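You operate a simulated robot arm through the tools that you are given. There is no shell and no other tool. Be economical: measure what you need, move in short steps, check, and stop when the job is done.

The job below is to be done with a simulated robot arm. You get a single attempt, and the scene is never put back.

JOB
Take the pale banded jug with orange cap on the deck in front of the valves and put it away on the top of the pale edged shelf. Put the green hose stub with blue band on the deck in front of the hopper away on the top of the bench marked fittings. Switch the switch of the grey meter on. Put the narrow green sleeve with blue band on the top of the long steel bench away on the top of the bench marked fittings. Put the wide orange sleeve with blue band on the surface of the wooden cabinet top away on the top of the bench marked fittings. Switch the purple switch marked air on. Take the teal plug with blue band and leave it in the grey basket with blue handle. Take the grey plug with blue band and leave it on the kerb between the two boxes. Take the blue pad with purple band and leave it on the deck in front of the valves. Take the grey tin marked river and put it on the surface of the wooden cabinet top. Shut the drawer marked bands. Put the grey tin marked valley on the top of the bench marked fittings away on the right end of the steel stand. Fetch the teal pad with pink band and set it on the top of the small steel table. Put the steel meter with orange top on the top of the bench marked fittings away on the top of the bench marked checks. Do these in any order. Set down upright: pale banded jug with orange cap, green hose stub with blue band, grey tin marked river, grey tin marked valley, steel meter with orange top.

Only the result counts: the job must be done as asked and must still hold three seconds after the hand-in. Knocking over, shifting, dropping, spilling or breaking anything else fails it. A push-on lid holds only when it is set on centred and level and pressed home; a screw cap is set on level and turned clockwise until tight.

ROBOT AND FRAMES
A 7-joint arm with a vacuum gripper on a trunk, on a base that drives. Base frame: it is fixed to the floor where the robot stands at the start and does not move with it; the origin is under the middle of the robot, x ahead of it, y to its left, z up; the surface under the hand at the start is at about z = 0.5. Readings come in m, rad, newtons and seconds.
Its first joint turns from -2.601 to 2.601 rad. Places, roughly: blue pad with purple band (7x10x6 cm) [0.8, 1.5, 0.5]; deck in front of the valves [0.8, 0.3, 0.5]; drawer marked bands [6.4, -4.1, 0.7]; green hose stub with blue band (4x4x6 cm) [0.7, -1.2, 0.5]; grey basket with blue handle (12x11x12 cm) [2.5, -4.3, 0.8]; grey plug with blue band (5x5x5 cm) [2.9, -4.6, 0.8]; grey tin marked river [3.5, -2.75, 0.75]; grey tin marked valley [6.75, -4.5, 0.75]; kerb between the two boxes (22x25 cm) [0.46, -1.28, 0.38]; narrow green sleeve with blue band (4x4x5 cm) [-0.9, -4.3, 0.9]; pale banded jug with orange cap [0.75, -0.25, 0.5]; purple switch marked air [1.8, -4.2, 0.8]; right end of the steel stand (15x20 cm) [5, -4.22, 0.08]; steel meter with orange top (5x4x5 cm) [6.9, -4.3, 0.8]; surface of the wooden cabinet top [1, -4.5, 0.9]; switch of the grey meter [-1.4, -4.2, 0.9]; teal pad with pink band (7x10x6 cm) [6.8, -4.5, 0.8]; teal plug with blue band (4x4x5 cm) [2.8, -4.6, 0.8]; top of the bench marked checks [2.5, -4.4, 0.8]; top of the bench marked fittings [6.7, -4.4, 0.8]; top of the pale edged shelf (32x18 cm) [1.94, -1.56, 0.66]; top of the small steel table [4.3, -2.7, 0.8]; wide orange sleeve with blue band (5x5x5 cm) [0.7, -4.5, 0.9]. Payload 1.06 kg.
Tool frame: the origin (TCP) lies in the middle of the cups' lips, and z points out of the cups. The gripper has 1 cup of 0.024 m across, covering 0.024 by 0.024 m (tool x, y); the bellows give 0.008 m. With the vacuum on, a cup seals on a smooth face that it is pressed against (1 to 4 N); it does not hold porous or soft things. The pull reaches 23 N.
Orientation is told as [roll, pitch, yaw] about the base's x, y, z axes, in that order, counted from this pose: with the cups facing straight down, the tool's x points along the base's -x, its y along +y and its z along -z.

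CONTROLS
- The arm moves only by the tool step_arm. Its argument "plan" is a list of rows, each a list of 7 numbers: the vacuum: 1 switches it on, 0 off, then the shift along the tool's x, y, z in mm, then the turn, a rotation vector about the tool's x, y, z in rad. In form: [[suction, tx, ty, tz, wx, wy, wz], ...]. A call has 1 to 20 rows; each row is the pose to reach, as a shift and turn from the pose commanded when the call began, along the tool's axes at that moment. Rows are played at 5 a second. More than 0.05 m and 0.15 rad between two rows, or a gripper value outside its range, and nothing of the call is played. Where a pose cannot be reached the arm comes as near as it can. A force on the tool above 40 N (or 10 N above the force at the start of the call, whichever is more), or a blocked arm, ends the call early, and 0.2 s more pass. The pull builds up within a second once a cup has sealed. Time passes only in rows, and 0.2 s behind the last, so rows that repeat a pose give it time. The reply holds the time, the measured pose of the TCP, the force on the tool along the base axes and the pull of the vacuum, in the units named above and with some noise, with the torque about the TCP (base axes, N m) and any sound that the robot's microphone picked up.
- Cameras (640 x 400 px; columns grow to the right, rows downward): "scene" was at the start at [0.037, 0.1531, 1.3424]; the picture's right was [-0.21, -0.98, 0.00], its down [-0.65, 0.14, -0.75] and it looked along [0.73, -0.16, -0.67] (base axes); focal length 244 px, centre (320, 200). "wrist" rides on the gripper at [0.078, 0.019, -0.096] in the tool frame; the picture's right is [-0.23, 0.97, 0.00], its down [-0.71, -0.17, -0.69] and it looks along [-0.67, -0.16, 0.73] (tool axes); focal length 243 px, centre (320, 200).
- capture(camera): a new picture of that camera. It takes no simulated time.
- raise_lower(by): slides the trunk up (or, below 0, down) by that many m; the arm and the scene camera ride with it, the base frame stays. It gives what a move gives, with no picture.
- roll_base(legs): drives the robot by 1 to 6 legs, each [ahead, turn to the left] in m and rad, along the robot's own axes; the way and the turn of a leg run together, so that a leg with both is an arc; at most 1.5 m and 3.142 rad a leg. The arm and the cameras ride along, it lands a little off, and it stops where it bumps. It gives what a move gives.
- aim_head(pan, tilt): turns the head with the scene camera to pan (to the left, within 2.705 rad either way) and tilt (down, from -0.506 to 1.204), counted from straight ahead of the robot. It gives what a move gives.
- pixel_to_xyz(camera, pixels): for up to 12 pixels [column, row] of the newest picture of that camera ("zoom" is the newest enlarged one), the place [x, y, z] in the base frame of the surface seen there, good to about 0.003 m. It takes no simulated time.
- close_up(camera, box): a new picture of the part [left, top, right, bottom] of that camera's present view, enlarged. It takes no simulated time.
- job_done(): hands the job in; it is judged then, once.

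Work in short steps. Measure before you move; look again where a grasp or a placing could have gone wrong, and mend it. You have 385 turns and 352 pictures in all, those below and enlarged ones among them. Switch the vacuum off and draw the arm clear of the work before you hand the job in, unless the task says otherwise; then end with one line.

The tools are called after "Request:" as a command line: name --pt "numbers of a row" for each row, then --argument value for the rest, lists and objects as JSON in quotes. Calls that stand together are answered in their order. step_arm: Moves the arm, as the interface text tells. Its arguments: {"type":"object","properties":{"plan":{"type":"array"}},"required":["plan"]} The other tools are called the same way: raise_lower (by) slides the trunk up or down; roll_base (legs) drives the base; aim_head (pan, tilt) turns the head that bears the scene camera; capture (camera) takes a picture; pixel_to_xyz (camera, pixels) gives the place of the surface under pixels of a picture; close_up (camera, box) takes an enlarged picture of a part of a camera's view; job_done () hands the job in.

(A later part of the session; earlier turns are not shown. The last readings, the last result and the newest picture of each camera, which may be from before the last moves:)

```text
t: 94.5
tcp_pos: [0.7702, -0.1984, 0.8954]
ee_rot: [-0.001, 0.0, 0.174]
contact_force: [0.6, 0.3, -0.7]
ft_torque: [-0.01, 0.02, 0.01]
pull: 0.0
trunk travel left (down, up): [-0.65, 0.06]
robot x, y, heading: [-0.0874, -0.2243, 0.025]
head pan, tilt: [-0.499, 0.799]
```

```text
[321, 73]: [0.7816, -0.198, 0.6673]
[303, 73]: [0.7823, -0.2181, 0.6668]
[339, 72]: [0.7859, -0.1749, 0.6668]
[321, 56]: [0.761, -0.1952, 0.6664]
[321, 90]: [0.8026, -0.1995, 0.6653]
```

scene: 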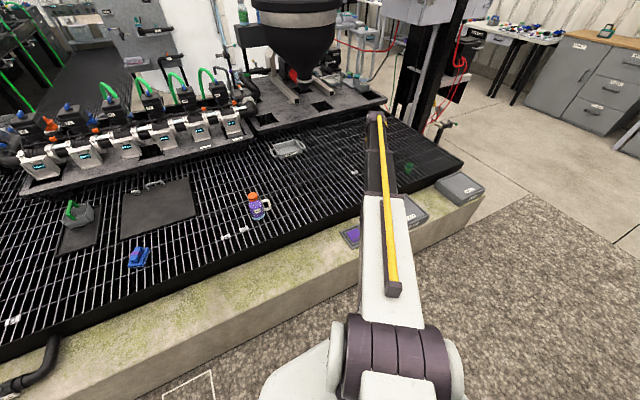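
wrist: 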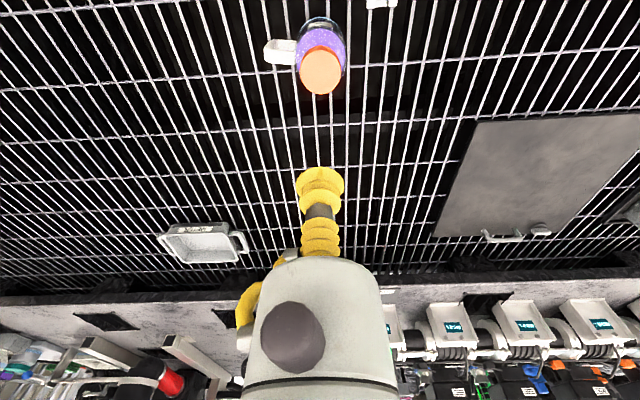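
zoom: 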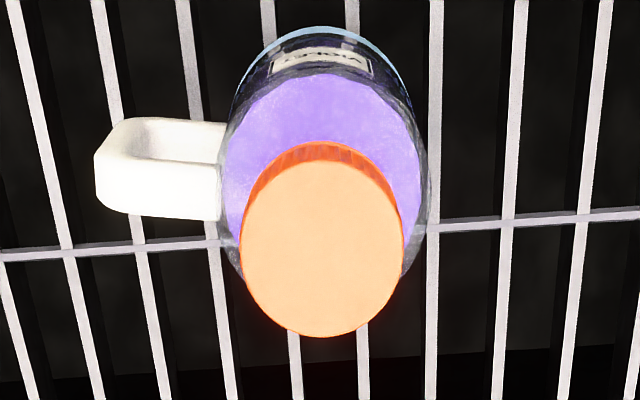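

Cap center (0.782,-0.197,0.667). I descend onto it with vacuum.

Request:
step_arm --pt "0 -12 -1 45 0 0 0" --pt "0 -12 -1 90 0 0 0" --pt "0 -12 -1 135 0 0 0" --pt "0 -12 -1 175 0 0 0" --pt "0 -12 -1 205 0 0 0" --pt "0 -12 -1 216 0 0 0" --pt "1 -12 -1 222 0 0 0" --pt "1 -12 -1 226 0 0 0" --pt "1 -12 -1 228.5 0 0 0" --pt "1 -12 -1 230 0 0 0" --pt "1 -12 -1 230 0 0 0" --pt "1 -12 -1 230 0 0 0" --pt "1 -12 -1 230 0 0 0" --pt "1 -12 -1 230 0 0 0"

Request:
step_arm --pt "1 0 0 -2 0 0 0" --pt "1 0 0 -6 0 0 0" --pt "1 0 0 -12 0 0 0" --pt "1 0 0 -20 0 0 0" --pt "1 0 0 -28 0 0 0" --pt "1 0 0 -34 0 0 0" --pt "1 0 0 -38 0 0 0" --pt "1 0 0 -40 0 0 0" --pt "1 0 0 -40 0 0 0"

Request:
capture --camera "wrist"

```text
t: 97.5
tcp_pos: [0.7803, -0.1986, 0.6645]
ee_rot: [-0.001, 0.001, 0.175]
contact_force: [0.7, 2.0, 10.7]
ft_torque: [0.05, -0.01, 0.05]
pull: 23.5
trunk travel left (down, up): [-0.65, 0.06]
robot x, y, heading: [-0.0888, -0.2243, 0.021]
head pan, tilt: [-0.499, 0.799]
```

```text
t: 99.5
tcp_pos: [0.7805, -0.1992, 0.7033]
ee_rot: [-0.001, 0.0, 0.177]
contact_force: [0.2, 0.8, -5.4]
ft_torque: [0.04, -0.02, 0.02]
pull: 22.9
trunk travel left (down, up): [-0.65, 0.06]
robot x, y, heading: [-0.0912, -0.2249, 0.023]
head pan, tilt: [-0.499, 0.799]
```

```text
320 pictures are left
```

wrist: 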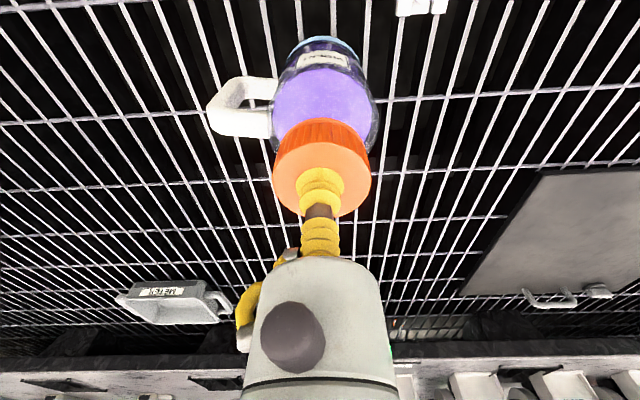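

Jug lifts whole (5.4 N). I raise it further and draw it nearer.

Request:
step_arm --pt "1 0 0 -5 0 0 0" --pt "1 0 0 -15 0 0 0" --pt "1 0 0 -30 0 0 0" --pt "1 0 0 -50 0 0 0" --pt "1 0 0 -75 0 0 0" --pt "1 0 0 -100 0 0 0" --pt "1 5 0 -125 0 0 0" --pt "1 15 0 -150 0 0 0" --pt "1 30 0 -172 0 0 0" --pt "1 50 0 -192 0 0 0" --pt "1 75 0 -208 0 0 0" --pt "1 100 0 -220 0 0 0" --pt "1 125 0 -228 0 0 0" --pt "1 150 0 -230 0 0 0" --pt "1 172 0 -230 0 0 0" --pt "1 190 0 -230 0 0 0" --pt "1 202 0 -230 0 0 0" --pt "1 208 0 -230 0 0 0" --pt "1 210 0 -230 0 0 0"

Request:
roll_base --legs '[[-0.25, 0]]'

```text
t: 103.5
tcp_pos: [0.5748, -0.238, 0.9332]
ee_rot: [0.0, 0.003, 0.175]
contact_force: [0.3, -0.4, -4.5]
ft_torque: [0.05, 0.02, -0.01]
pull: 23.0
trunk travel left (down, up): [-0.65, 0.06]
robot x, y, heading: [-0.0867, -0.225, 0.024]
head pan, tilt: [-0.499, 0.799]
```

```text
t: 105.4
tcp_pos: [0.3206, -0.2428, 0.9329]
ee_rot: [0.001, 0.0, 0.174]
contact_force: [-0.2, 0.6, -4.8]
ft_torque: [0.04, 0.01, -0.01]
pull: 23.1
trunk travel left (down, up): [-0.65, 0.06]
robot x, y, heading: [-0.3399, -0.2308, 0.014]
head pan, tilt: [-0.499, 0.799]
```

Held well while driving. Turn south and drive 1.4 m, then look at the east side.

Request:
roll_base --legs '[[0, -1.58], [1.4, 0]]'

Request:
aim_head --pan 0.9 --tilt 0.45

Request:
capture --camera "scene"

Request:
aim_head --pan 0 --tilt 0.4

Request:
capture --camera "scene"

```text
t: 116.4
tcp_pos: [-0.3733, -2.3279, 0.934]
ee_rot: [-0.001, 0.001, -1.419]
contact_force: [0.2, -0.6, -4.9]
ft_torque: [0.04, -0.02, -0.04]
pull: 23.0
trunk travel left (down, up): [-0.65, 0.06]
robot x, y, heading: [-0.3431, -1.6633, -1.573]
head pan, tilt: [-0.499, 0.799]
```

```text
t: 117.9
tcp_pos: [-0.373, -2.3286, 0.9323]
ee_rot: [-0.001, 0.001, -1.419]
contact_force: [0.1, 0.4, -4.3]
ft_torque: [0.01, -0.04, -0.02]
pull: 22.8
trunk travel left (down, up): [-0.65, 0.06]
robot x, y, heading: [-0.3402, -1.6654, -1.573]
head pan, tilt: [0.901, 0.45]
```

```text
319 pictures are left
```

scene: 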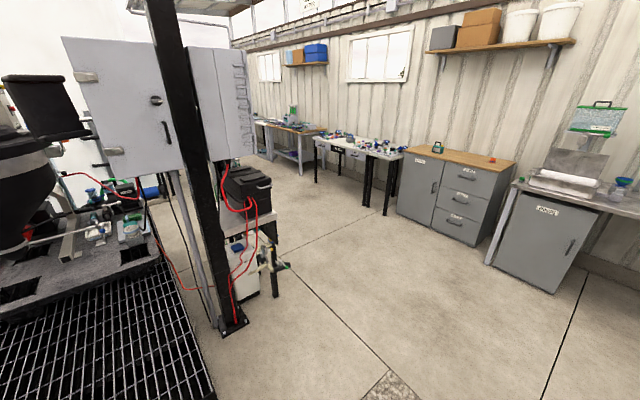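

```text
t: 119.1
tcp_pos: [-0.3725, -2.3275, 0.9334]
ee_rot: [0.001, 0.001, -1.418]
contact_force: [0.3, -0.5, -5.2]
ft_torque: [0.0, -0.03, 0.0]
pull: 23.0
trunk travel left (down, up): [-0.65, 0.06]
robot x, y, heading: [-0.342, -1.6608, -1.574]
head pan, tilt: [0.0, 0.4]
```

```text
318 pictures are left
```

scene: 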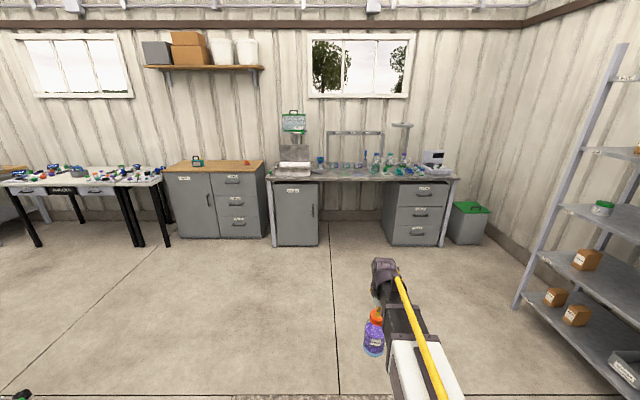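

The shelf is hidden behind the black post. I drive further south then east and look north.

Request:
roll_base --legs '[[1.0, 0], [0, 1.573], [1.2, 0]]'

Request:
aim_head --pan 0.9 --tilt 0.3

Request:
capture --camera "scene"

Request:
aim_head --pan -0.2 --tilt 0.4

Request:
capture --camera "scene"

```text
t: 133.8
tcp_pos: [1.5088, -2.7127, 0.9346]
ee_rot: [0.0, 0.003, 0.143]
contact_force: [-0.8, -0.2, -4.6]
ft_torque: [0.07, -0.03, -0.01]
pull: 23.3
trunk travel left (down, up): [-0.65, 0.06]
robot x, y, heading: [0.844, -2.6751, -0.012]
head pan, tilt: [0.0, 0.4]
```

```text
t: 135.0
tcp_pos: [1.5092, -2.7125, 0.9336]
ee_rot: [-0.001, 0.001, 0.141]
contact_force: [-0.3, -0.2, -4.6]
ft_torque: [0.04, -0.01, -0.02]
pull: 23.2
trunk travel left (down, up): [-0.65, 0.06]
robot x, y, heading: [0.843, -2.6809, -0.004]
head pan, tilt: [0.901, 0.3]
```

```text
317 pictures are left
```

scene: 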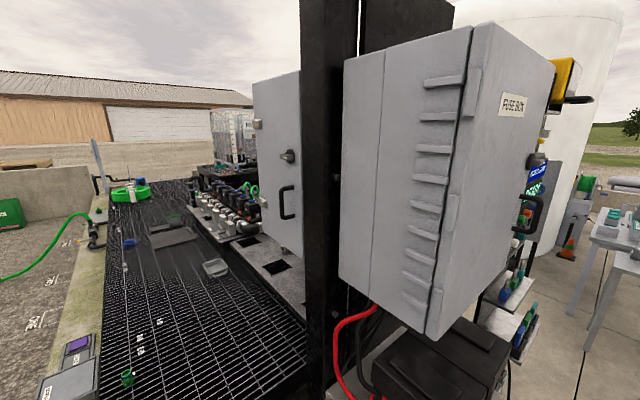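

```text
t: 136.4
tcp_pos: [1.5091, -2.7139, 0.933]
ee_rot: [0.0, 0.001, 0.143]
contact_force: [0.2, -0.1, -4.9]
ft_torque: [0.06, 0.02, 0.02]
pull: 23.3
trunk travel left (down, up): [-0.65, 0.06]
robot x, y, heading: [0.8453, -2.6821, -0.011]
head pan, tilt: [-0.201, 0.4]
```

```text
316 pictures are left
```

scene: 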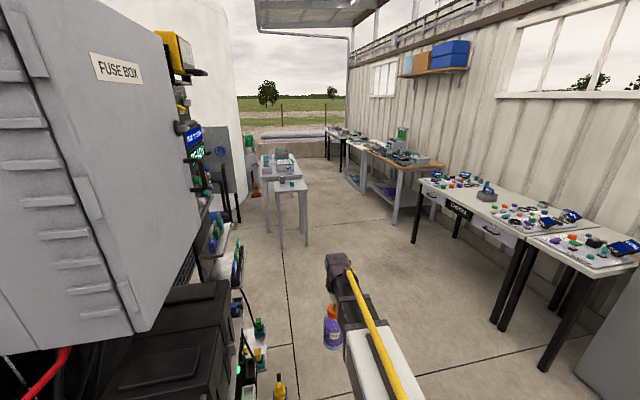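

The shelf rack sits on the east side of the fuse box. I drive on 1.5 m east and look back left.

Request:
roll_base --legs '[[1.3, 0]]'

Request:
aim_head --pan 1.6 --tilt 0.45

Request:
capture --camera "scene"

Request:
aim_head --pan 0.5 --tilt 0.5

Request:
capture --camera "scene"

```text
t: 138.8
tcp_pos: [1.707, -2.6874, 0.9331]
ee_rot: [-0.001, -0.001, 0.199]
contact_force: [0.4, 0.5, -0.5]
ft_torque: [-0.07, -0.02, 0.03]
pull: 0.0
trunk travel left (down, up): [-0.65, 0.06]
robot x, y, heading: [1.0429, -2.7249, 0.212]
head pan, tilt: [-0.201, 0.4]
stopped in leg 1: the robot was blocked; the commanded pose is now the measured one
```

```text
t: 140.6
tcp_pos: [1.7065, -2.6887, 0.9339]
ee_rot: [0.001, 0.0, 0.201]
contact_force: [-0.3, 0.7, 1.0]
ft_torque: [-0.03, -0.01, 0.0]
pull: 0.1
trunk travel left (down, up): [-0.65, 0.06]
robot x, y, heading: [1.0463, -2.728, 0.212]
head pan, tilt: [1.6, 0.45]
```

```text
315 pictures are left
```

scene: 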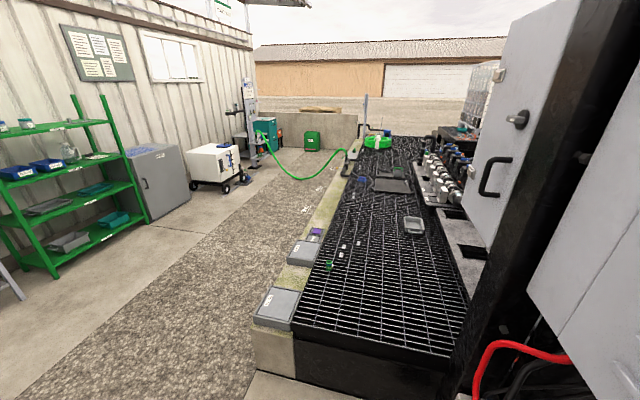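

```text
t: 142.0
tcp_pos: [1.7077, -2.6886, 0.9327]
ee_rot: [0.0, 0.001, 0.201]
contact_force: [-0.4, -0.2, -0.1]
ft_torque: [-0.01, -0.02, -0.01]
pull: 0.2
trunk travel left (down, up): [-0.65, 0.06]
robot x, y, heading: [1.0453, -2.7325, 0.213]
head pan, tilt: [0.499, 0.499]
```

```text
314 pictures are left
```

scene: 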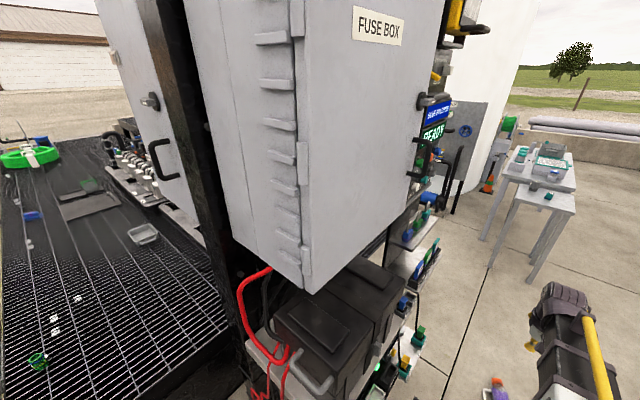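

The robot bumped something and the jug came off; it's near scene (500,388). I look down there.

Request:
aim_head --pan -0.1 --tilt 1.0

Request:
capture --camera "scene"

Request:
aim_head --pan 0.7 --tilt 1.1

Request:
capture --camera "scene"

Request:
capture --camera "wrist"

```text
t: 143.0
tcp_pos: [1.7069, -2.6884, 0.9335]
ee_rot: [0.001, 0.001, 0.2]
contact_force: [0.2, -0.3, -0.4]
ft_torque: [-0.02, 0.0, 0.01]
pull: 0.0
trunk travel left (down, up): [-0.65, 0.06]
robot x, y, heading: [1.048, -2.7257, 0.212]
head pan, tilt: [-0.099, 1.0]
```

```text
313 pictures are left
```

scene: 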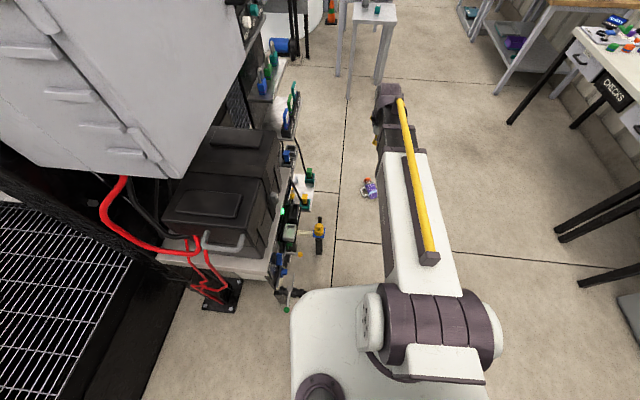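

```text
t: 144.1
tcp_pos: [1.7074, -2.6889, 0.9348]
ee_rot: [0.001, -0.001, 0.201]
contact_force: [-0.7, 0.0, -1.0]
ft_torque: [-0.01, -0.01, 0.01]
pull: 0.0
trunk travel left (down, up): [-0.65, 0.06]
robot x, y, heading: [1.0441, -2.7265, 0.212]
head pan, tilt: [0.7, 1.1]
```

```text
312 pictures are left
```

scene: 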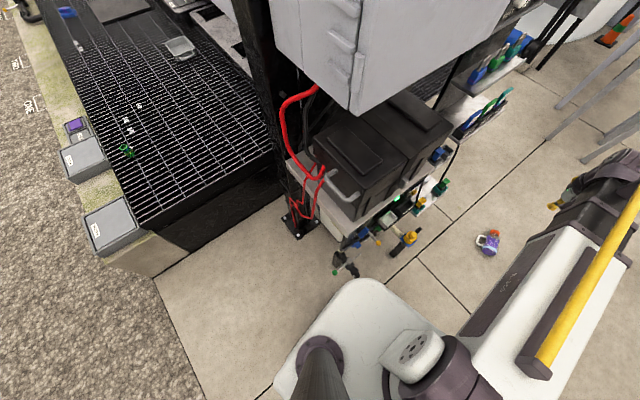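

```text
311 pictures are left
```

wrist: 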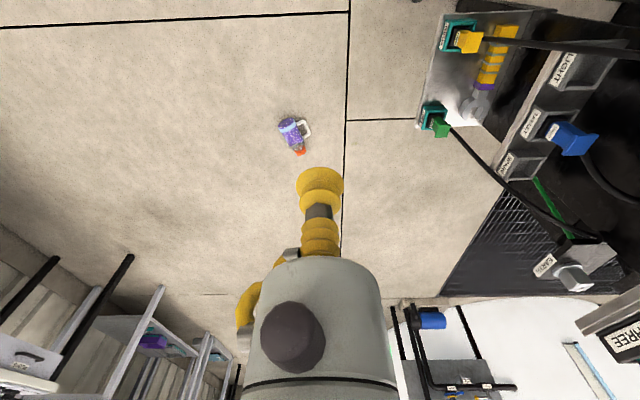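

The jug lies on the floor. I zoom on it and on what was bumped.

Request:
close_up --camera "wrist" --box '[240, 90, 360, 165]'

Request:
close_up --camera "scene" --box '[320, 140, 520, 290]'

Request:
pixel_to_xyz --camera "scene" --pixels '[[345, 270], [352, 250], [410, 235], [298, 238], [490, 241], [430, 195], [350, 190], [310, 320]]'

```text
5.33 times, centred on (300, 128) of wrist
```

zoom: 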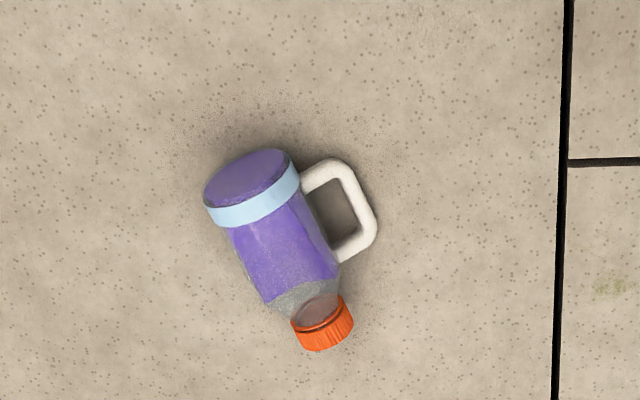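

```text
2.67 times, centred on (420, 215) of scene
```

zoom: 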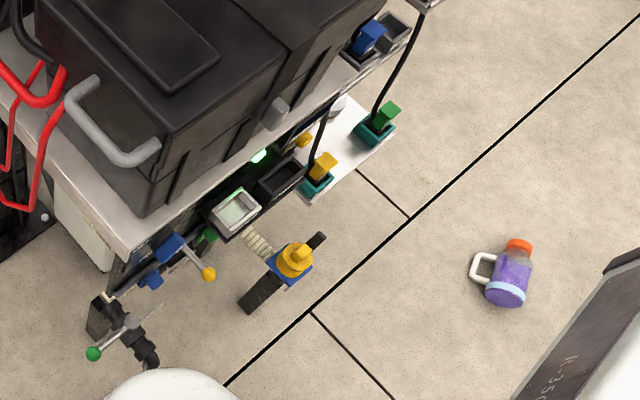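

```text
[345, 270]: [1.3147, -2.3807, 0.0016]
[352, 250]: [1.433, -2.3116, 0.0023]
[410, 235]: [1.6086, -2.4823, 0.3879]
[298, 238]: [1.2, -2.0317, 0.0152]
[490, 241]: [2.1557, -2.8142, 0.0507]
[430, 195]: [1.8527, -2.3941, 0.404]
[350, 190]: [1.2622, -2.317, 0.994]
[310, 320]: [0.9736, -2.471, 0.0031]
```

The jug is intact, lying on its side. I measure its axis: cap, body, base, handle.

Request:
pixel_to_xyz --camera "zoom" --pixels '[[518, 246], [512, 265], [505, 297], [482, 265], [495, 285], [520, 285], [528, 268], [500, 262]]'

Request:
pixel_to_xyz --camera "wrist" --pixels '[[301, 151], [294, 137], [288, 123], [286, 122], [308, 128], [298, 147]]'

```text
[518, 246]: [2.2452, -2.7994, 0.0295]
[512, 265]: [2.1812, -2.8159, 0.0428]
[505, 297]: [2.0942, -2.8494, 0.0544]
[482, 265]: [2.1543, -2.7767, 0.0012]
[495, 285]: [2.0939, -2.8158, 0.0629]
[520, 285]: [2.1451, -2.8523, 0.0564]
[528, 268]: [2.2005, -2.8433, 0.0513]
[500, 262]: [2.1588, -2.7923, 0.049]
```

```text
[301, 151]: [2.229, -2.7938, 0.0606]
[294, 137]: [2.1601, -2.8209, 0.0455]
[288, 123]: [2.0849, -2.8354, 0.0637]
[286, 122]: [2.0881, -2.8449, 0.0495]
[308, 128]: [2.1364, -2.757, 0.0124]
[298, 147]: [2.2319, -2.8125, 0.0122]
```

Jug axis points (0.955,0.297), cap outward east. I reposition west of it, aligned with its axis, clear of the rack.

Request:
roll_base --legs '[[-0.2, 0], [0, -0.655], [0.646, 0], [0, 0.743]]'

Request:
capture --camera "wrist"

Request:
aim_head --pan 0.3 --tilt 0.9

Request:
capture --camera "scene"

```text
t: 152.6
tcp_pos: [2.0965, -2.9621, 0.9345]
ee_rot: [0.0, 0.0, 0.275]
contact_force: [-1.1, 0.3, -0.4]
ft_torque: [0.01, -0.03, 0.0]
pull: 0.1
trunk travel left (down, up): [-0.65, 0.06]
robot x, y, heading: [1.4396, -3.0506, 0.291]
head pan, tilt: [0.7, 1.1]
```

```text
308 pictures are left
```

wrist: 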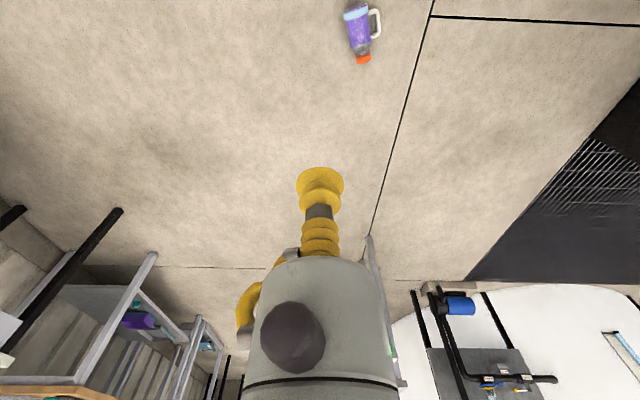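

```text
t: 153.5
tcp_pos: [2.0978, -2.9628, 0.9327]
ee_rot: [0.0, 0.0, 0.274]
contact_force: [0.1, -0.3, 0.7]
ft_torque: [-0.03, 0.02, 0.01]
pull: 0.1
trunk travel left (down, up): [-0.65, 0.06]
robot x, y, heading: [1.4394, -3.0505, 0.282]
head pan, tilt: [0.3, 0.901]
```

```text
307 pictures are left
```

scene: 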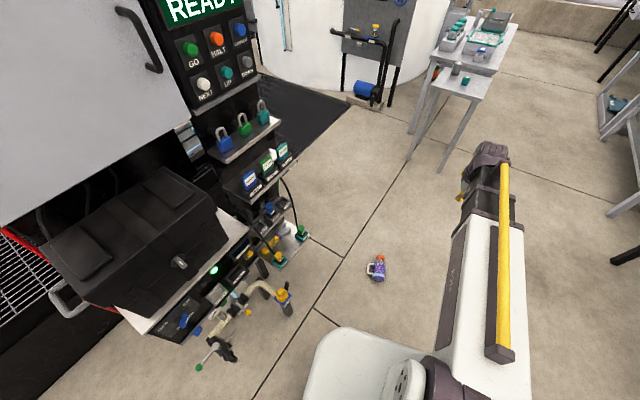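

I lower the trunk 0.55 m over free floor for a close look at the jug.

Request:
raise_lower --by -0.55

Request:
close_up --camera "wrist" --box '[320, 0, 640, 200]'

Request:
capture --camera "wrist"

```text
refused: -0.55 is not a number from -0.4 to 0.4
```

```text
2.00 times, centred on (480, 100) of wrist
```

zoom: 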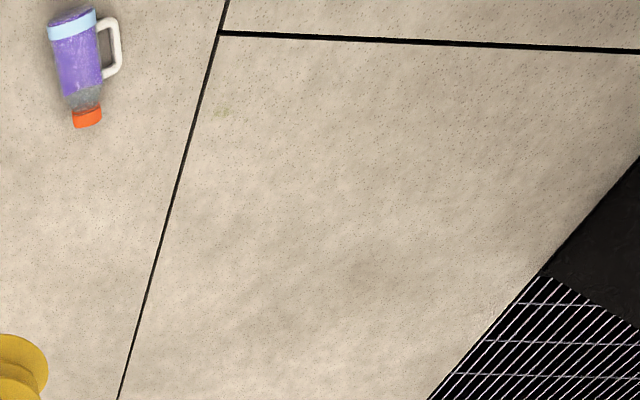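

```text
305 pictures are left
```

wrist: 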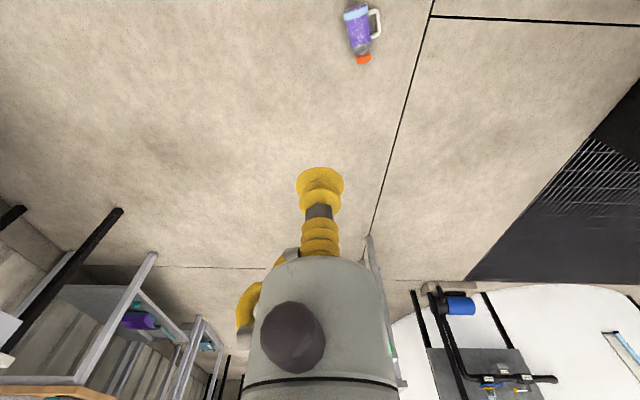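

Limit is 0.4 per call. I lower 0.4 and shift the tool above the jug.

Request:
raise_lower --by -0.4

Request:
step_arm --pt "0 -20 30 0 0 0 0" --pt "0 -45 60 0 0 0 0" --pt "0 -70 90 0 0 0 0" --pt "0 -88 118 0 0 0 0" --pt "0 -88 118 0 0 0 0"

Request:
capture --camera "wrist"

```text
t: 157.3
tcp_pos: [2.0968, -2.9635, 0.5327]
ee_rot: [0.0, 0.001, 0.275]
contact_force: [0.2, 0.2, 1.1]
ft_torque: [-0.01, -0.02, -0.01]
pull: 0.1
trunk travel left (down, up): [-0.25, 0.46]
robot x, y, heading: [1.438, -3.0512, 0.285]
head pan, tilt: [0.3, 0.901]
```

```text
t: 158.5
tcp_pos: [2.1519, -2.824, 0.5342]
ee_rot: [0.0, 0.0, 0.272]
contact_force: [0.6, -0.6, -0.1]
ft_torque: [-0.02, 0.02, 0.0]
pull: 0.0
trunk travel left (down, up): [-0.25, 0.46]
robot x, y, heading: [1.4345, -3.0487, 0.289]
head pan, tilt: [0.3, 0.901]
```

```text
304 pictures are left
```

wrist: 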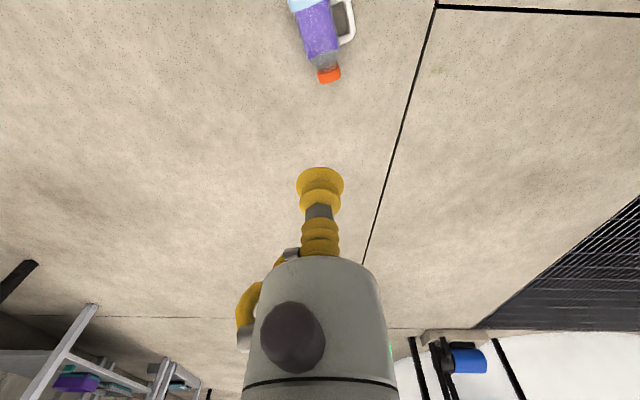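

I zoom on the jug and measure points along its body ridge.

Request:
close_up --camera "wrist" --box '[256, 0, 400, 90]'

Request:
pixel_to_xyz --camera "wrist" --pixels '[[308, 4], [314, 18], [318, 32], [322, 44], [303, 30], [334, 24], [329, 74], [320, 24], [310, 26], [326, 30], [298, 20], [345, 20]]'

```text
4.44 times, centred on (328, 45) of wrist
```

zoom: 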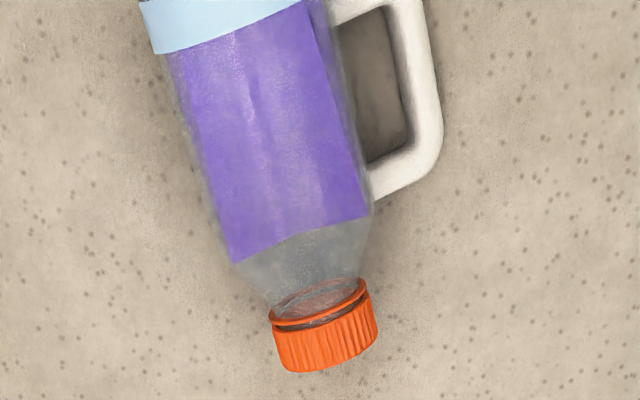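

```text
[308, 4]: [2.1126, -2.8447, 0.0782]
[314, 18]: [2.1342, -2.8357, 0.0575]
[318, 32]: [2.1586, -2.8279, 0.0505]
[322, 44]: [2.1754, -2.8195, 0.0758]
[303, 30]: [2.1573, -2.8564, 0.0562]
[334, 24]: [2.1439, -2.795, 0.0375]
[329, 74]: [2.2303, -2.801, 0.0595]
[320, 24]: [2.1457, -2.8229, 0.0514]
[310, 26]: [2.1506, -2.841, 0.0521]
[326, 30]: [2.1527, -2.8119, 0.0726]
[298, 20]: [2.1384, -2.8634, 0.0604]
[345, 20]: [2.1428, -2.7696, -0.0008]
```

The glass reads through in places; body top is z≈0.078. I plan to grip the side, tip the jug upright about its base edge, then regrip by the cap. I back up 0.15 m for reach and yaw the tool 90°.

Request:
roll_base --legs '[[-0.16, 0]]'

Request:
step_arm --pt "0 -14 0 5 0 0 -0.14" --pt "0 -28 0 10 0 0 -0.28" --pt "0 -42 0 15 0 0 -0.42" --pt "0 -56 0 20 0 0 -0.56" --pt "0 -70 0 30 0 0 -0.7" --pt "0 -84 0 40 0 0 -0.84" --pt "0 -98 0 50 0 0 -0.98" --pt "0 -112 0 60 0 0 -1.12" --pt "0 -126 0 70 0 0 -1.26" --pt "0 -140 0 80 0 0 -1.4" --pt "0 -155 0 90 0 0 -1.54" --pt "0 -160 0 100 0 0 -1.6" --pt "0 -160 0 100 0 0 -1.6"

Request:
capture --camera "wrist"

```text
t: 159.9
tcp_pos: [1.9966, -2.8698, 0.5329]
ee_rot: [0.0, 0.0, 0.273]
contact_force: [-0.2, -0.1, -0.3]
ft_torque: [-0.02, -0.01, 0.0]
pull: 0.0
trunk travel left (down, up): [-0.25, 0.46]
robot x, y, heading: [1.2852, -3.0949, 0.285]
head pan, tilt: [0.3, 0.901]
```

```text
t: 162.8
tcp_pos: [2.1528, -2.8274, 0.4351]
ee_rot: [-0.001, 0.001, 1.875]
contact_force: [0.1, 0.4, 0.6]
ft_torque: [0.0, -0.01, 0.02]
pull: 0.1
trunk travel left (down, up): [-0.25, 0.46]
robot x, y, heading: [1.2851, -3.0967, 0.295]
head pan, tilt: [0.3, 0.901]
```

```text
302 pictures are left
```

wrist: 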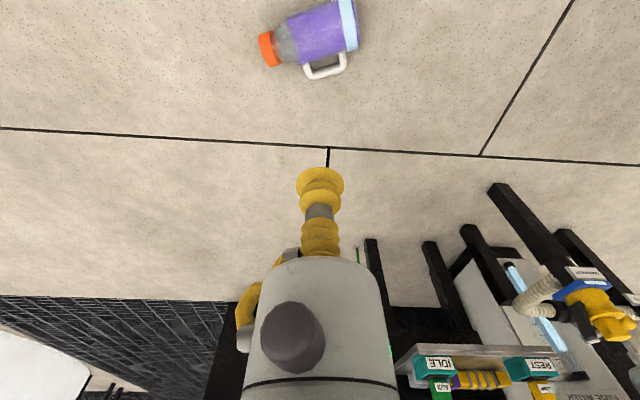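

Tool yaw 1.875, above the jug. I verify the jug's ridge with a zoom.

Request:
close_up --camera "wrist" --box '[240, 0, 384, 90]'

Request:
pixel_to_xyz --camera "wrist" --pixels '[[270, 48], [320, 28], [310, 28], [350, 24], [347, 5], [353, 45], [300, 38], [330, 20]]'

```text
4.44 times, centred on (312, 45) of wrist
```

zoom: 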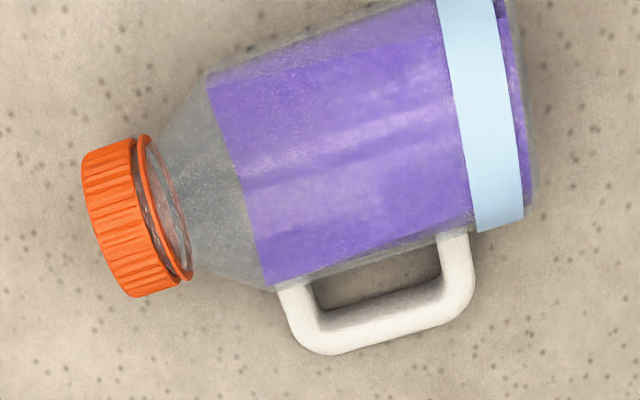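

```text
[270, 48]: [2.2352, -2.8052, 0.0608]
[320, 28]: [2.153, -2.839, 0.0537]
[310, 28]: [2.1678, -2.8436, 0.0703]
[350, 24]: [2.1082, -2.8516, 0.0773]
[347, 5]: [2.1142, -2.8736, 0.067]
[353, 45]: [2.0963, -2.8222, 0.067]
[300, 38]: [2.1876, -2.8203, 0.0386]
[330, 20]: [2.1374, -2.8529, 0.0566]
```

Ridge target (2.153,-2.8315), top z≈0.078. I descend, last millimetres slow, vacuum on.

Request:
step_arm --pt "0 4 1 45 0 0 -0.015" --pt "0 4 1 90 0 0 -0.015" --pt "0 4 1 135 0 0 -0.015" --pt "0 4 1 180 0 0 -0.015" --pt "0 4 1 225 0 0 -0.015" --pt "0 4 1 270 0 0 -0.015" --pt "0 4 1 310 0 0 -0.015" --pt "0 4 1 335 0 0 -0.015" --pt "1 4 1 348 0 0 -0.015" --pt "1 4 1 353 0 0 -0.015" --pt "1 4 1 356 0 0 -0.015" --pt "1 4 1 358 0 0 -0.015" --pt "1 4 1 359 0 0 -0.015" --pt "1 4 1 359 0 0 -0.015" --pt "1 4 1 359 0 0 -0.015"

```text
t: 165.9
tcp_pos: [2.1504, -2.8312, 0.0733]
ee_rot: [0.002, 0.0, 1.889]
contact_force: [0.8, -0.2, 0.4]
ft_torque: [-0.09, 0.07, 0.02]
pull: 22.8
trunk travel left (down, up): [-0.25, 0.46]
robot x, y, heading: [1.2838, -3.0965, 0.287]
head pan, tilt: [0.3, 0.901]
```

Sealed on the glass (22.8 N). I begin tipping about the base edge, first to 0.7 rad.

Request:
step_arm --pt "1 0 0 -2 0 0 0" --pt "1 0 4 -5 0.05 0 0" --pt "1 0 7.9 -7.9 0.1 0 0" --pt "1 0 12 -10.5 0.15 0 0" --pt "1 0 16.4 -13 0.2 0 0" --pt "1 0 20.8 -15.1 0.25 0 0" --pt "1 0 25.3 -17.2 0.3 0 0" --pt "1 0 29.9 -18.9 0.35 0 0" --pt "1 0 34.6 -20.5 0.4 0 0" --pt "1 0 39.3 -21.7 0.45 0 0" --pt "1 0 44.1 -22.9 0.5 0 0" --pt "1 0 49 -23.6 0.55 0 0" --pt "1 0 53.9 -24.3 0.6 0 0" --pt "1 0 58.8 -24.5 0.65 0 0" --pt "1 0 63.8 -24.7 0.7 0 0" --pt "1 0 63.8 -24.7 0.7 0 0"

Request:
capture --camera "scene"

Request:
capture --camera "wrist"

```text
t: 169.3
tcp_pos: [2.0891, -2.8497, 0.0981]
ee_rot: [-0.699, -0.001, 1.889]
contact_force: [-0.5, 0.5, -4.7]
ft_torque: [-0.07, 0.17, 0.01]
pull: 23.1
trunk travel left (down, up): [-0.25, 0.46]
robot x, y, heading: [1.2842, -3.0965, 0.288]
head pan, tilt: [0.3, 0.901]
```

```text
300 pictures are left
```

scene: 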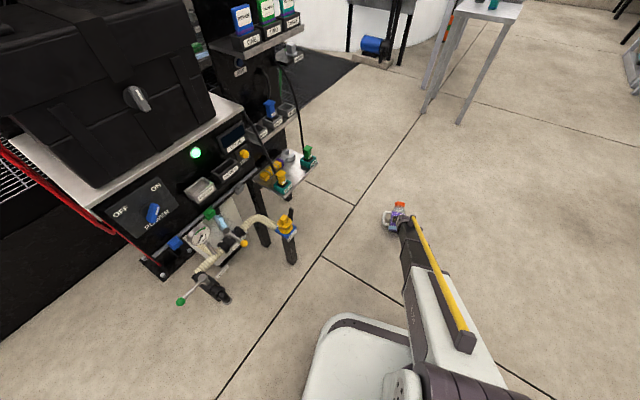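

```text
299 pictures are left
```

wrist: 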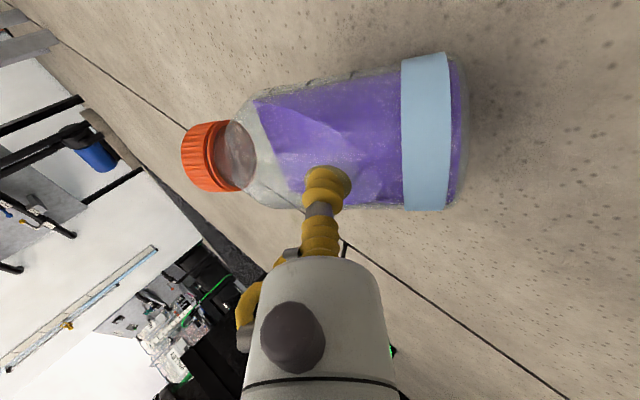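

Held steadily in the air (4.7 N). I lift 40 mm and turn on to 1.45 rad.

Request:
step_arm --pt "1 0 -3 -4 0 0 0" --pt "1 0 -8 -10 0.05 0 0" --pt "1 0 -14 -17 0.1 0 0" --pt "1 0 -20 -24 0.15 0 0" --pt "1 0 -24 -29 0.2 0 0" --pt "1 0 -25.8 -30.6 0.25 0 0" --pt "1 0 -25.8 -30.6 0.3 0 0" --pt "1 0 -25.8 -30.6 0.35 0 0" --pt "1 0 -25.8 -30.6 0.4 0 0" --pt "1 0 -25.8 -30.6 0.45 0 0" --pt "1 0 -25.8 -30.6 0.5 0 0" --pt "1 0 -25.8 -30.6 0.55 0 0" --pt "1 0 -25.8 -30.6 0.6 0 0" --pt "1 0 -25.8 -30.6 0.65 0 0" --pt "1 0 -25.8 -30.6 0.7 0 0" --pt "1 0 -25.8 -30.6 0.75 0 0" --pt "1 0 -25.8 -30.6 0.75 0 0"

Request:
capture --camera "wrist"

Request:
close_up --camera "scene" --box '[340, 170, 500, 270]'

```text
t: 172.9
tcp_pos: [2.0899, -2.8506, 0.1392]
ee_rot: [-1.45, -0.001, 1.887]
contact_force: [0.0, -1.3, -5.0]
ft_torque: [-0.17, 0.25, -0.02]
pull: 22.8
out of reach, approached as far as the arm can: row 5, 6
trunk travel left (down, up): [-0.25, 0.46]
robot x, y, heading: [1.2839, -3.0994, 0.289]
head pan, tilt: [0.3, 0.901]
```

```text
298 pictures are left
```

wrist: 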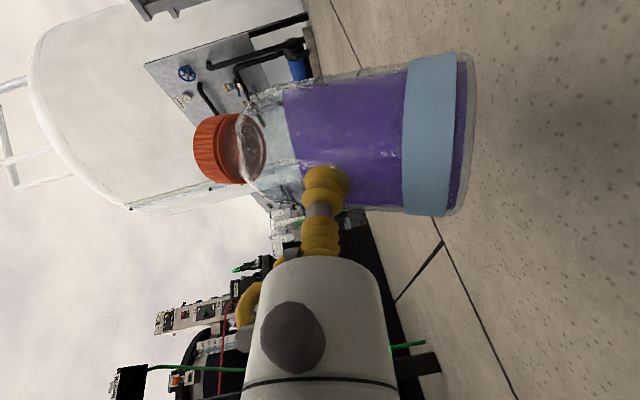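

```text
4.00 times, centred on (420, 220) of scene
```

zoom: 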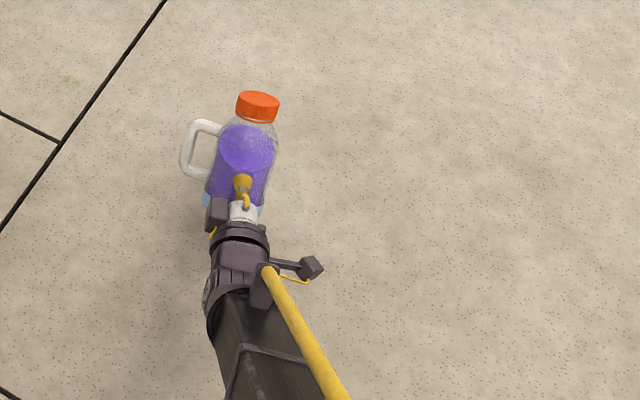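

Upright and holding. I lower it toward the floor while rounding the tilt off.

Request:
step_arm --pt "1 0 6 0.7 0.03 0 0" --pt "1 0 14 1.7 0.06 0 0" --pt "1 0 24 2.9 0.09 0 0" --pt "1 0 34 4.1 0.11 0 0" --pt "1 0 44 5.3 0.11 0 0" --pt "1 0 52 6.3 0.11 0 0" --pt "1 0 58 7 0.11 0 0" --pt "1 0 61 7.4 0.11 0 0" --pt "1 0 61 7.4 0.11 0 0"

```text
t: 174.9
tcp_pos: [2.0894, -2.8515, 0.0803]
ee_rot: [-1.564, 0.0, 1.888]
contact_force: [-8.8, -3.6, 12.7]
ft_torque: [-0.13, 0.17, -0.03]
pull: 22.5
trunk travel left (down, up): [-0.25, 0.46]
robot x, y, heading: [1.2834, -3.0924, 0.287]
head pan, tilt: [0.3, 0.901]
```

Contact felt already at z=0.080. I look at whether the jug base or the wrist touches.

Request:
capture --camera "wrist"

Request:
close_up --camera "scene" --box '[340, 170, 500, 270]'

```text
296 pictures are left
```

wrist: 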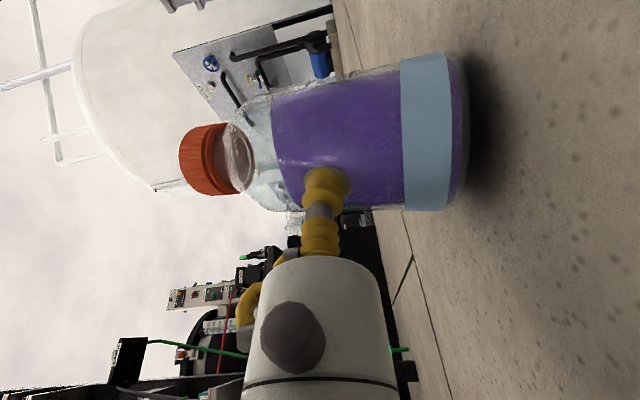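

```text
4.00 times, centred on (420, 220) of scene
```

zoom: 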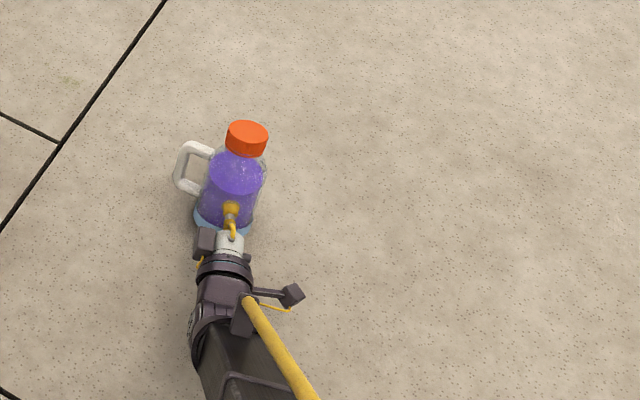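

The jug base is on the floor (distance cup-to-base ≈0.08). I relieve 1.5 mm, release, and back off straight.

Request:
step_arm --pt "1 0 -1 0 0 0 0" --pt "1 0 -1.5 0 0 0 0" --pt "0 0 -1.5 0 0 0 0" --pt "0 0 -1.5 0 0 0 0" --pt "0 0 -1.5 0 0 0 0" --pt "0 0 -1.5 -2 0 0 0" --pt "0 0 -1.5 -5 0 0 0" --pt "0 0 -1.5 -12 0 0 0" --pt "0 0 -1.5 -25 0 0 0" --pt "0 0 -5 -45 0 0 0" --pt "0 0 -15 -70 0 0 0"

Request:
capture --camera "wrist"

```text
t: 177.3
tcp_pos: [2.0229, -2.8726, 0.0947]
ee_rot: [-1.559, -0.001, 1.89]
contact_force: [-0.4, 0.1, 0.3]
ft_torque: [-0.01, 0.01, 0.03]
pull: 0.1
trunk travel left (down, up): [-0.25, 0.46]
robot x, y, heading: [1.2857, -3.0949, 0.287]
head pan, tilt: [0.3, 0.901]
```

```text
294 pictures are left
```

wrist: 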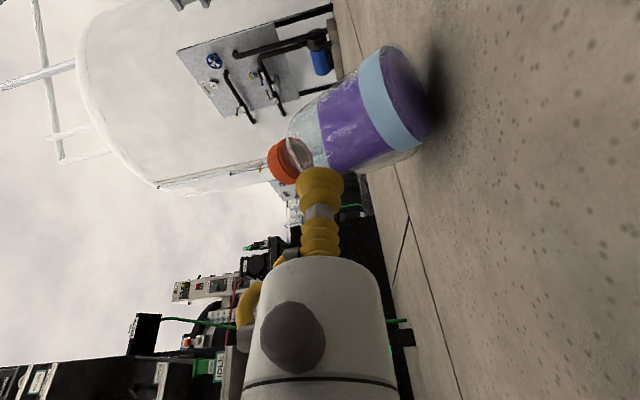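

The jug is leaning toward the tool. Looking at the scene before moving on.

Request:
close_up --camera "scene" --box '[340, 170, 500, 270]'

Request:
pixel_to_xyz --camera "wrist" --pixels '[[280, 165], [375, 100], [410, 80], [425, 120], [340, 130]]'

```text
4.00 times, centred on (420, 220) of scene
```

zoom: 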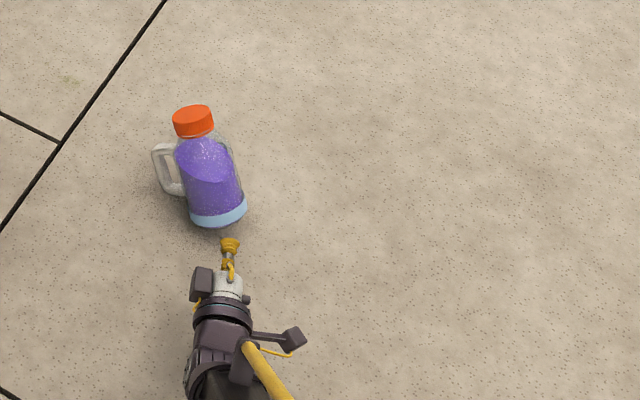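

```text
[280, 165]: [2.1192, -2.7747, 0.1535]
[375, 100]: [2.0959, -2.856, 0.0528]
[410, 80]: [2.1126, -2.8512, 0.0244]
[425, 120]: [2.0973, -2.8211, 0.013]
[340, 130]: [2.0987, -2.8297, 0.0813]
```

It leans sideways toward its handle, maybe rocking. I pass a short time with no movement and look again.

Request:
step_arm --pt "0 0 0 0 0 0 0"

Request:
capture --camera "wrist"

```text
t: 177.8
tcp_pos: [2.0234, -2.8716, 0.0935]
ee_rot: [-1.559, 0.001, 1.887]
contact_force: [-0.1, -0.4, 0.6]
ft_torque: [0.01, -0.04, 0.02]
pull: 0.0
trunk travel left (down, up): [-0.25, 0.46]
robot x, y, heading: [1.2833, -3.094, 0.288]
head pan, tilt: [0.3, 0.901]
```

```text
292 pictures are left
```

wrist: 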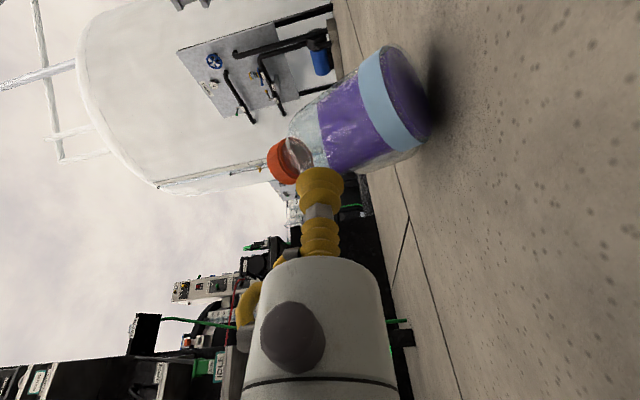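

It rests stably, leaning about 22° on its handle. I retreat, raise and turn the tool down again to grip the cap along its tilted axis.

Request:
step_arm --pt "0 0 0 -30 0 0 0" --pt "0 0 -20 -60 0 0 0" --pt "0 0 -65 -70 0 0 0" --pt "0 0 -110 -70 0 0 0" --pt "0 0 -155 -70 0 0 0" --pt "0 0 -200 -70 -0.1 0 0" --pt "0 0 -240 -70 -0.23 0 0" --pt "0 0 -280 -70 -0.36 0 0" --pt "0 0 -300 -70 -0.49 0 0" --pt "0 0 -300 -60 -0.62 0 0" --pt "0 0 -300 -50 -0.75 0 0" --pt "0 0 -300 -40 -0.88 0 0" --pt "0 0 -300 -20 -1.01 0 0" --pt "0 0 -300 0 -1.14 0 0" --pt "0 0 -300 10 -1.27 0 0" --pt "0 0 -300 20 -1.4 0 0" --pt "0 0 -300 20 -1.5 0 0" --pt "0 0 -300 20 -1.559 0 0" --pt "0 0 -300 20 -1.559 0 0"

Request:
capture --camera "wrist"

Request:
capture --camera "scene"

```text
t: 181.8
tcp_pos: [2.0467, -2.8646, 0.3944]
ee_rot: [0.0, -0.001, 1.889]
contact_force: [-0.1, 0.3, 0.1]
ft_torque: [0.01, 0.01, 0.0]
pull: 0.1
out of reach, approached as far as the arm can: row 1, 2, 9, 10, 11
trunk travel left (down, up): [-0.25, 0.46]
robot x, y, heading: [1.2903, -3.0956, 0.289]
head pan, tilt: [0.3, 0.901]
```

```text
291 pictures are left
```

wrist: 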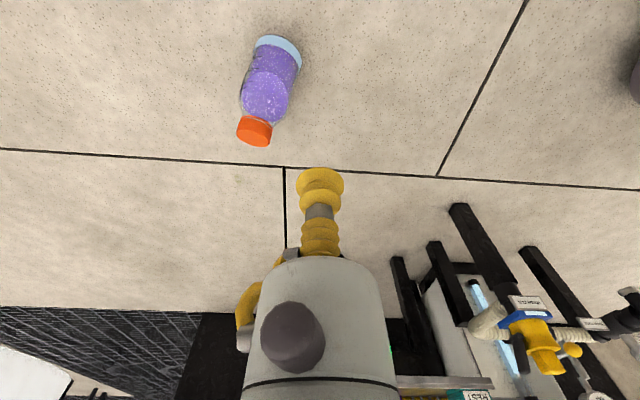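

```text
290 pictures are left
```

scene: 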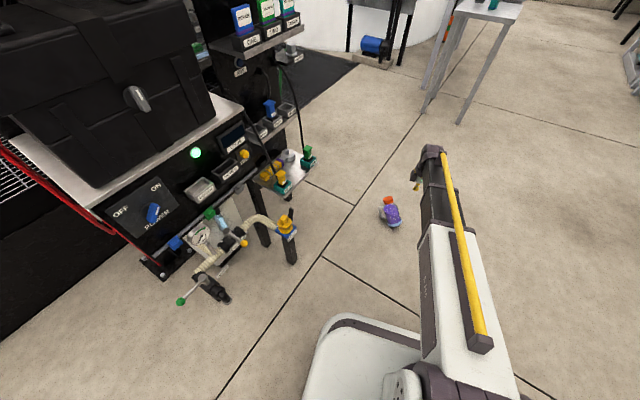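

I zoom to get cap-top disc points and thus the tilt.

Request:
close_up --camera "scene" --box '[360, 185, 424, 235]'

Request:
pixel_to_xyz --camera "zoom" --pixels '[[290, 135], [255, 138], [325, 132], [290, 120], [290, 150], [320, 300], [260, 320], [360, 280], [190, 180]]'

Request:
close_up --camera "wrist" --box '[206, 20, 334, 160]'

```text
8.00 times, centred on (392, 210) of scene
```

zoom: 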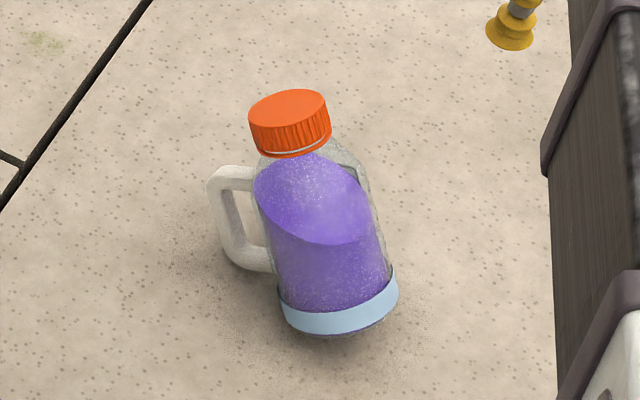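

```text
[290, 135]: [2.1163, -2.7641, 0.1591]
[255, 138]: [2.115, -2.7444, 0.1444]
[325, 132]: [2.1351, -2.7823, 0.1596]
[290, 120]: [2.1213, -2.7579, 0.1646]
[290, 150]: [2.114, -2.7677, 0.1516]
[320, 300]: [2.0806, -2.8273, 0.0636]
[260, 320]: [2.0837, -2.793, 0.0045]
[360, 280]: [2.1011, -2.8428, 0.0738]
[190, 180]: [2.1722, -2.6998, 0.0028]
```

```text
2.86 times, centred on (270, 90) of wrist
```

zoom: 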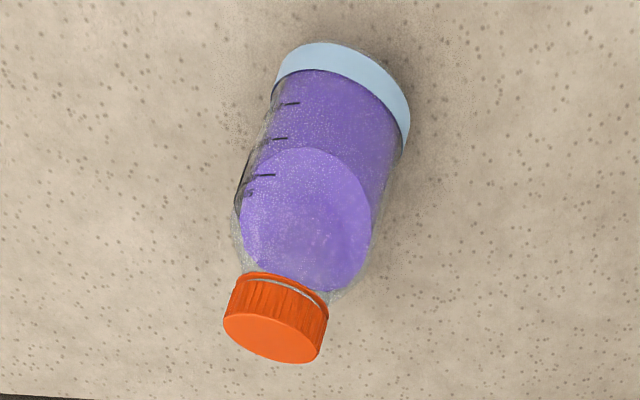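

Request:
pixel_to_xyz --camera "zoom" --pixels '[[270, 338], [235, 328], [308, 350], [280, 325], [262, 348], [250, 335], [292, 345], [325, 50], [278, 75], [405, 130]]'

Request:
pixel_to_xyz --camera "scene" --pixels '[[388, 198], [388, 199], [385, 199], [391, 198], [388, 197]]'

```text
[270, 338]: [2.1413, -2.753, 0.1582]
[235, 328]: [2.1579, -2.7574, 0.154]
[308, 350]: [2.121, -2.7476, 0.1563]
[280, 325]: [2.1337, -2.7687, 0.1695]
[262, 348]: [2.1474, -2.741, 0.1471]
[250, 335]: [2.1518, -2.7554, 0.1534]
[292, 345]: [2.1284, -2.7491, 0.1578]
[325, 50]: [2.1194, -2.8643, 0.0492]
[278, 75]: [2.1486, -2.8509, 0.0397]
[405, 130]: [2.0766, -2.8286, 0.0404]
```

```text
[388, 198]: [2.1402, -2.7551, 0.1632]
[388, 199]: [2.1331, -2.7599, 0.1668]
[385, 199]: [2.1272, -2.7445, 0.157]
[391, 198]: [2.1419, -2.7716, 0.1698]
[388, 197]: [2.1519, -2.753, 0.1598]
```

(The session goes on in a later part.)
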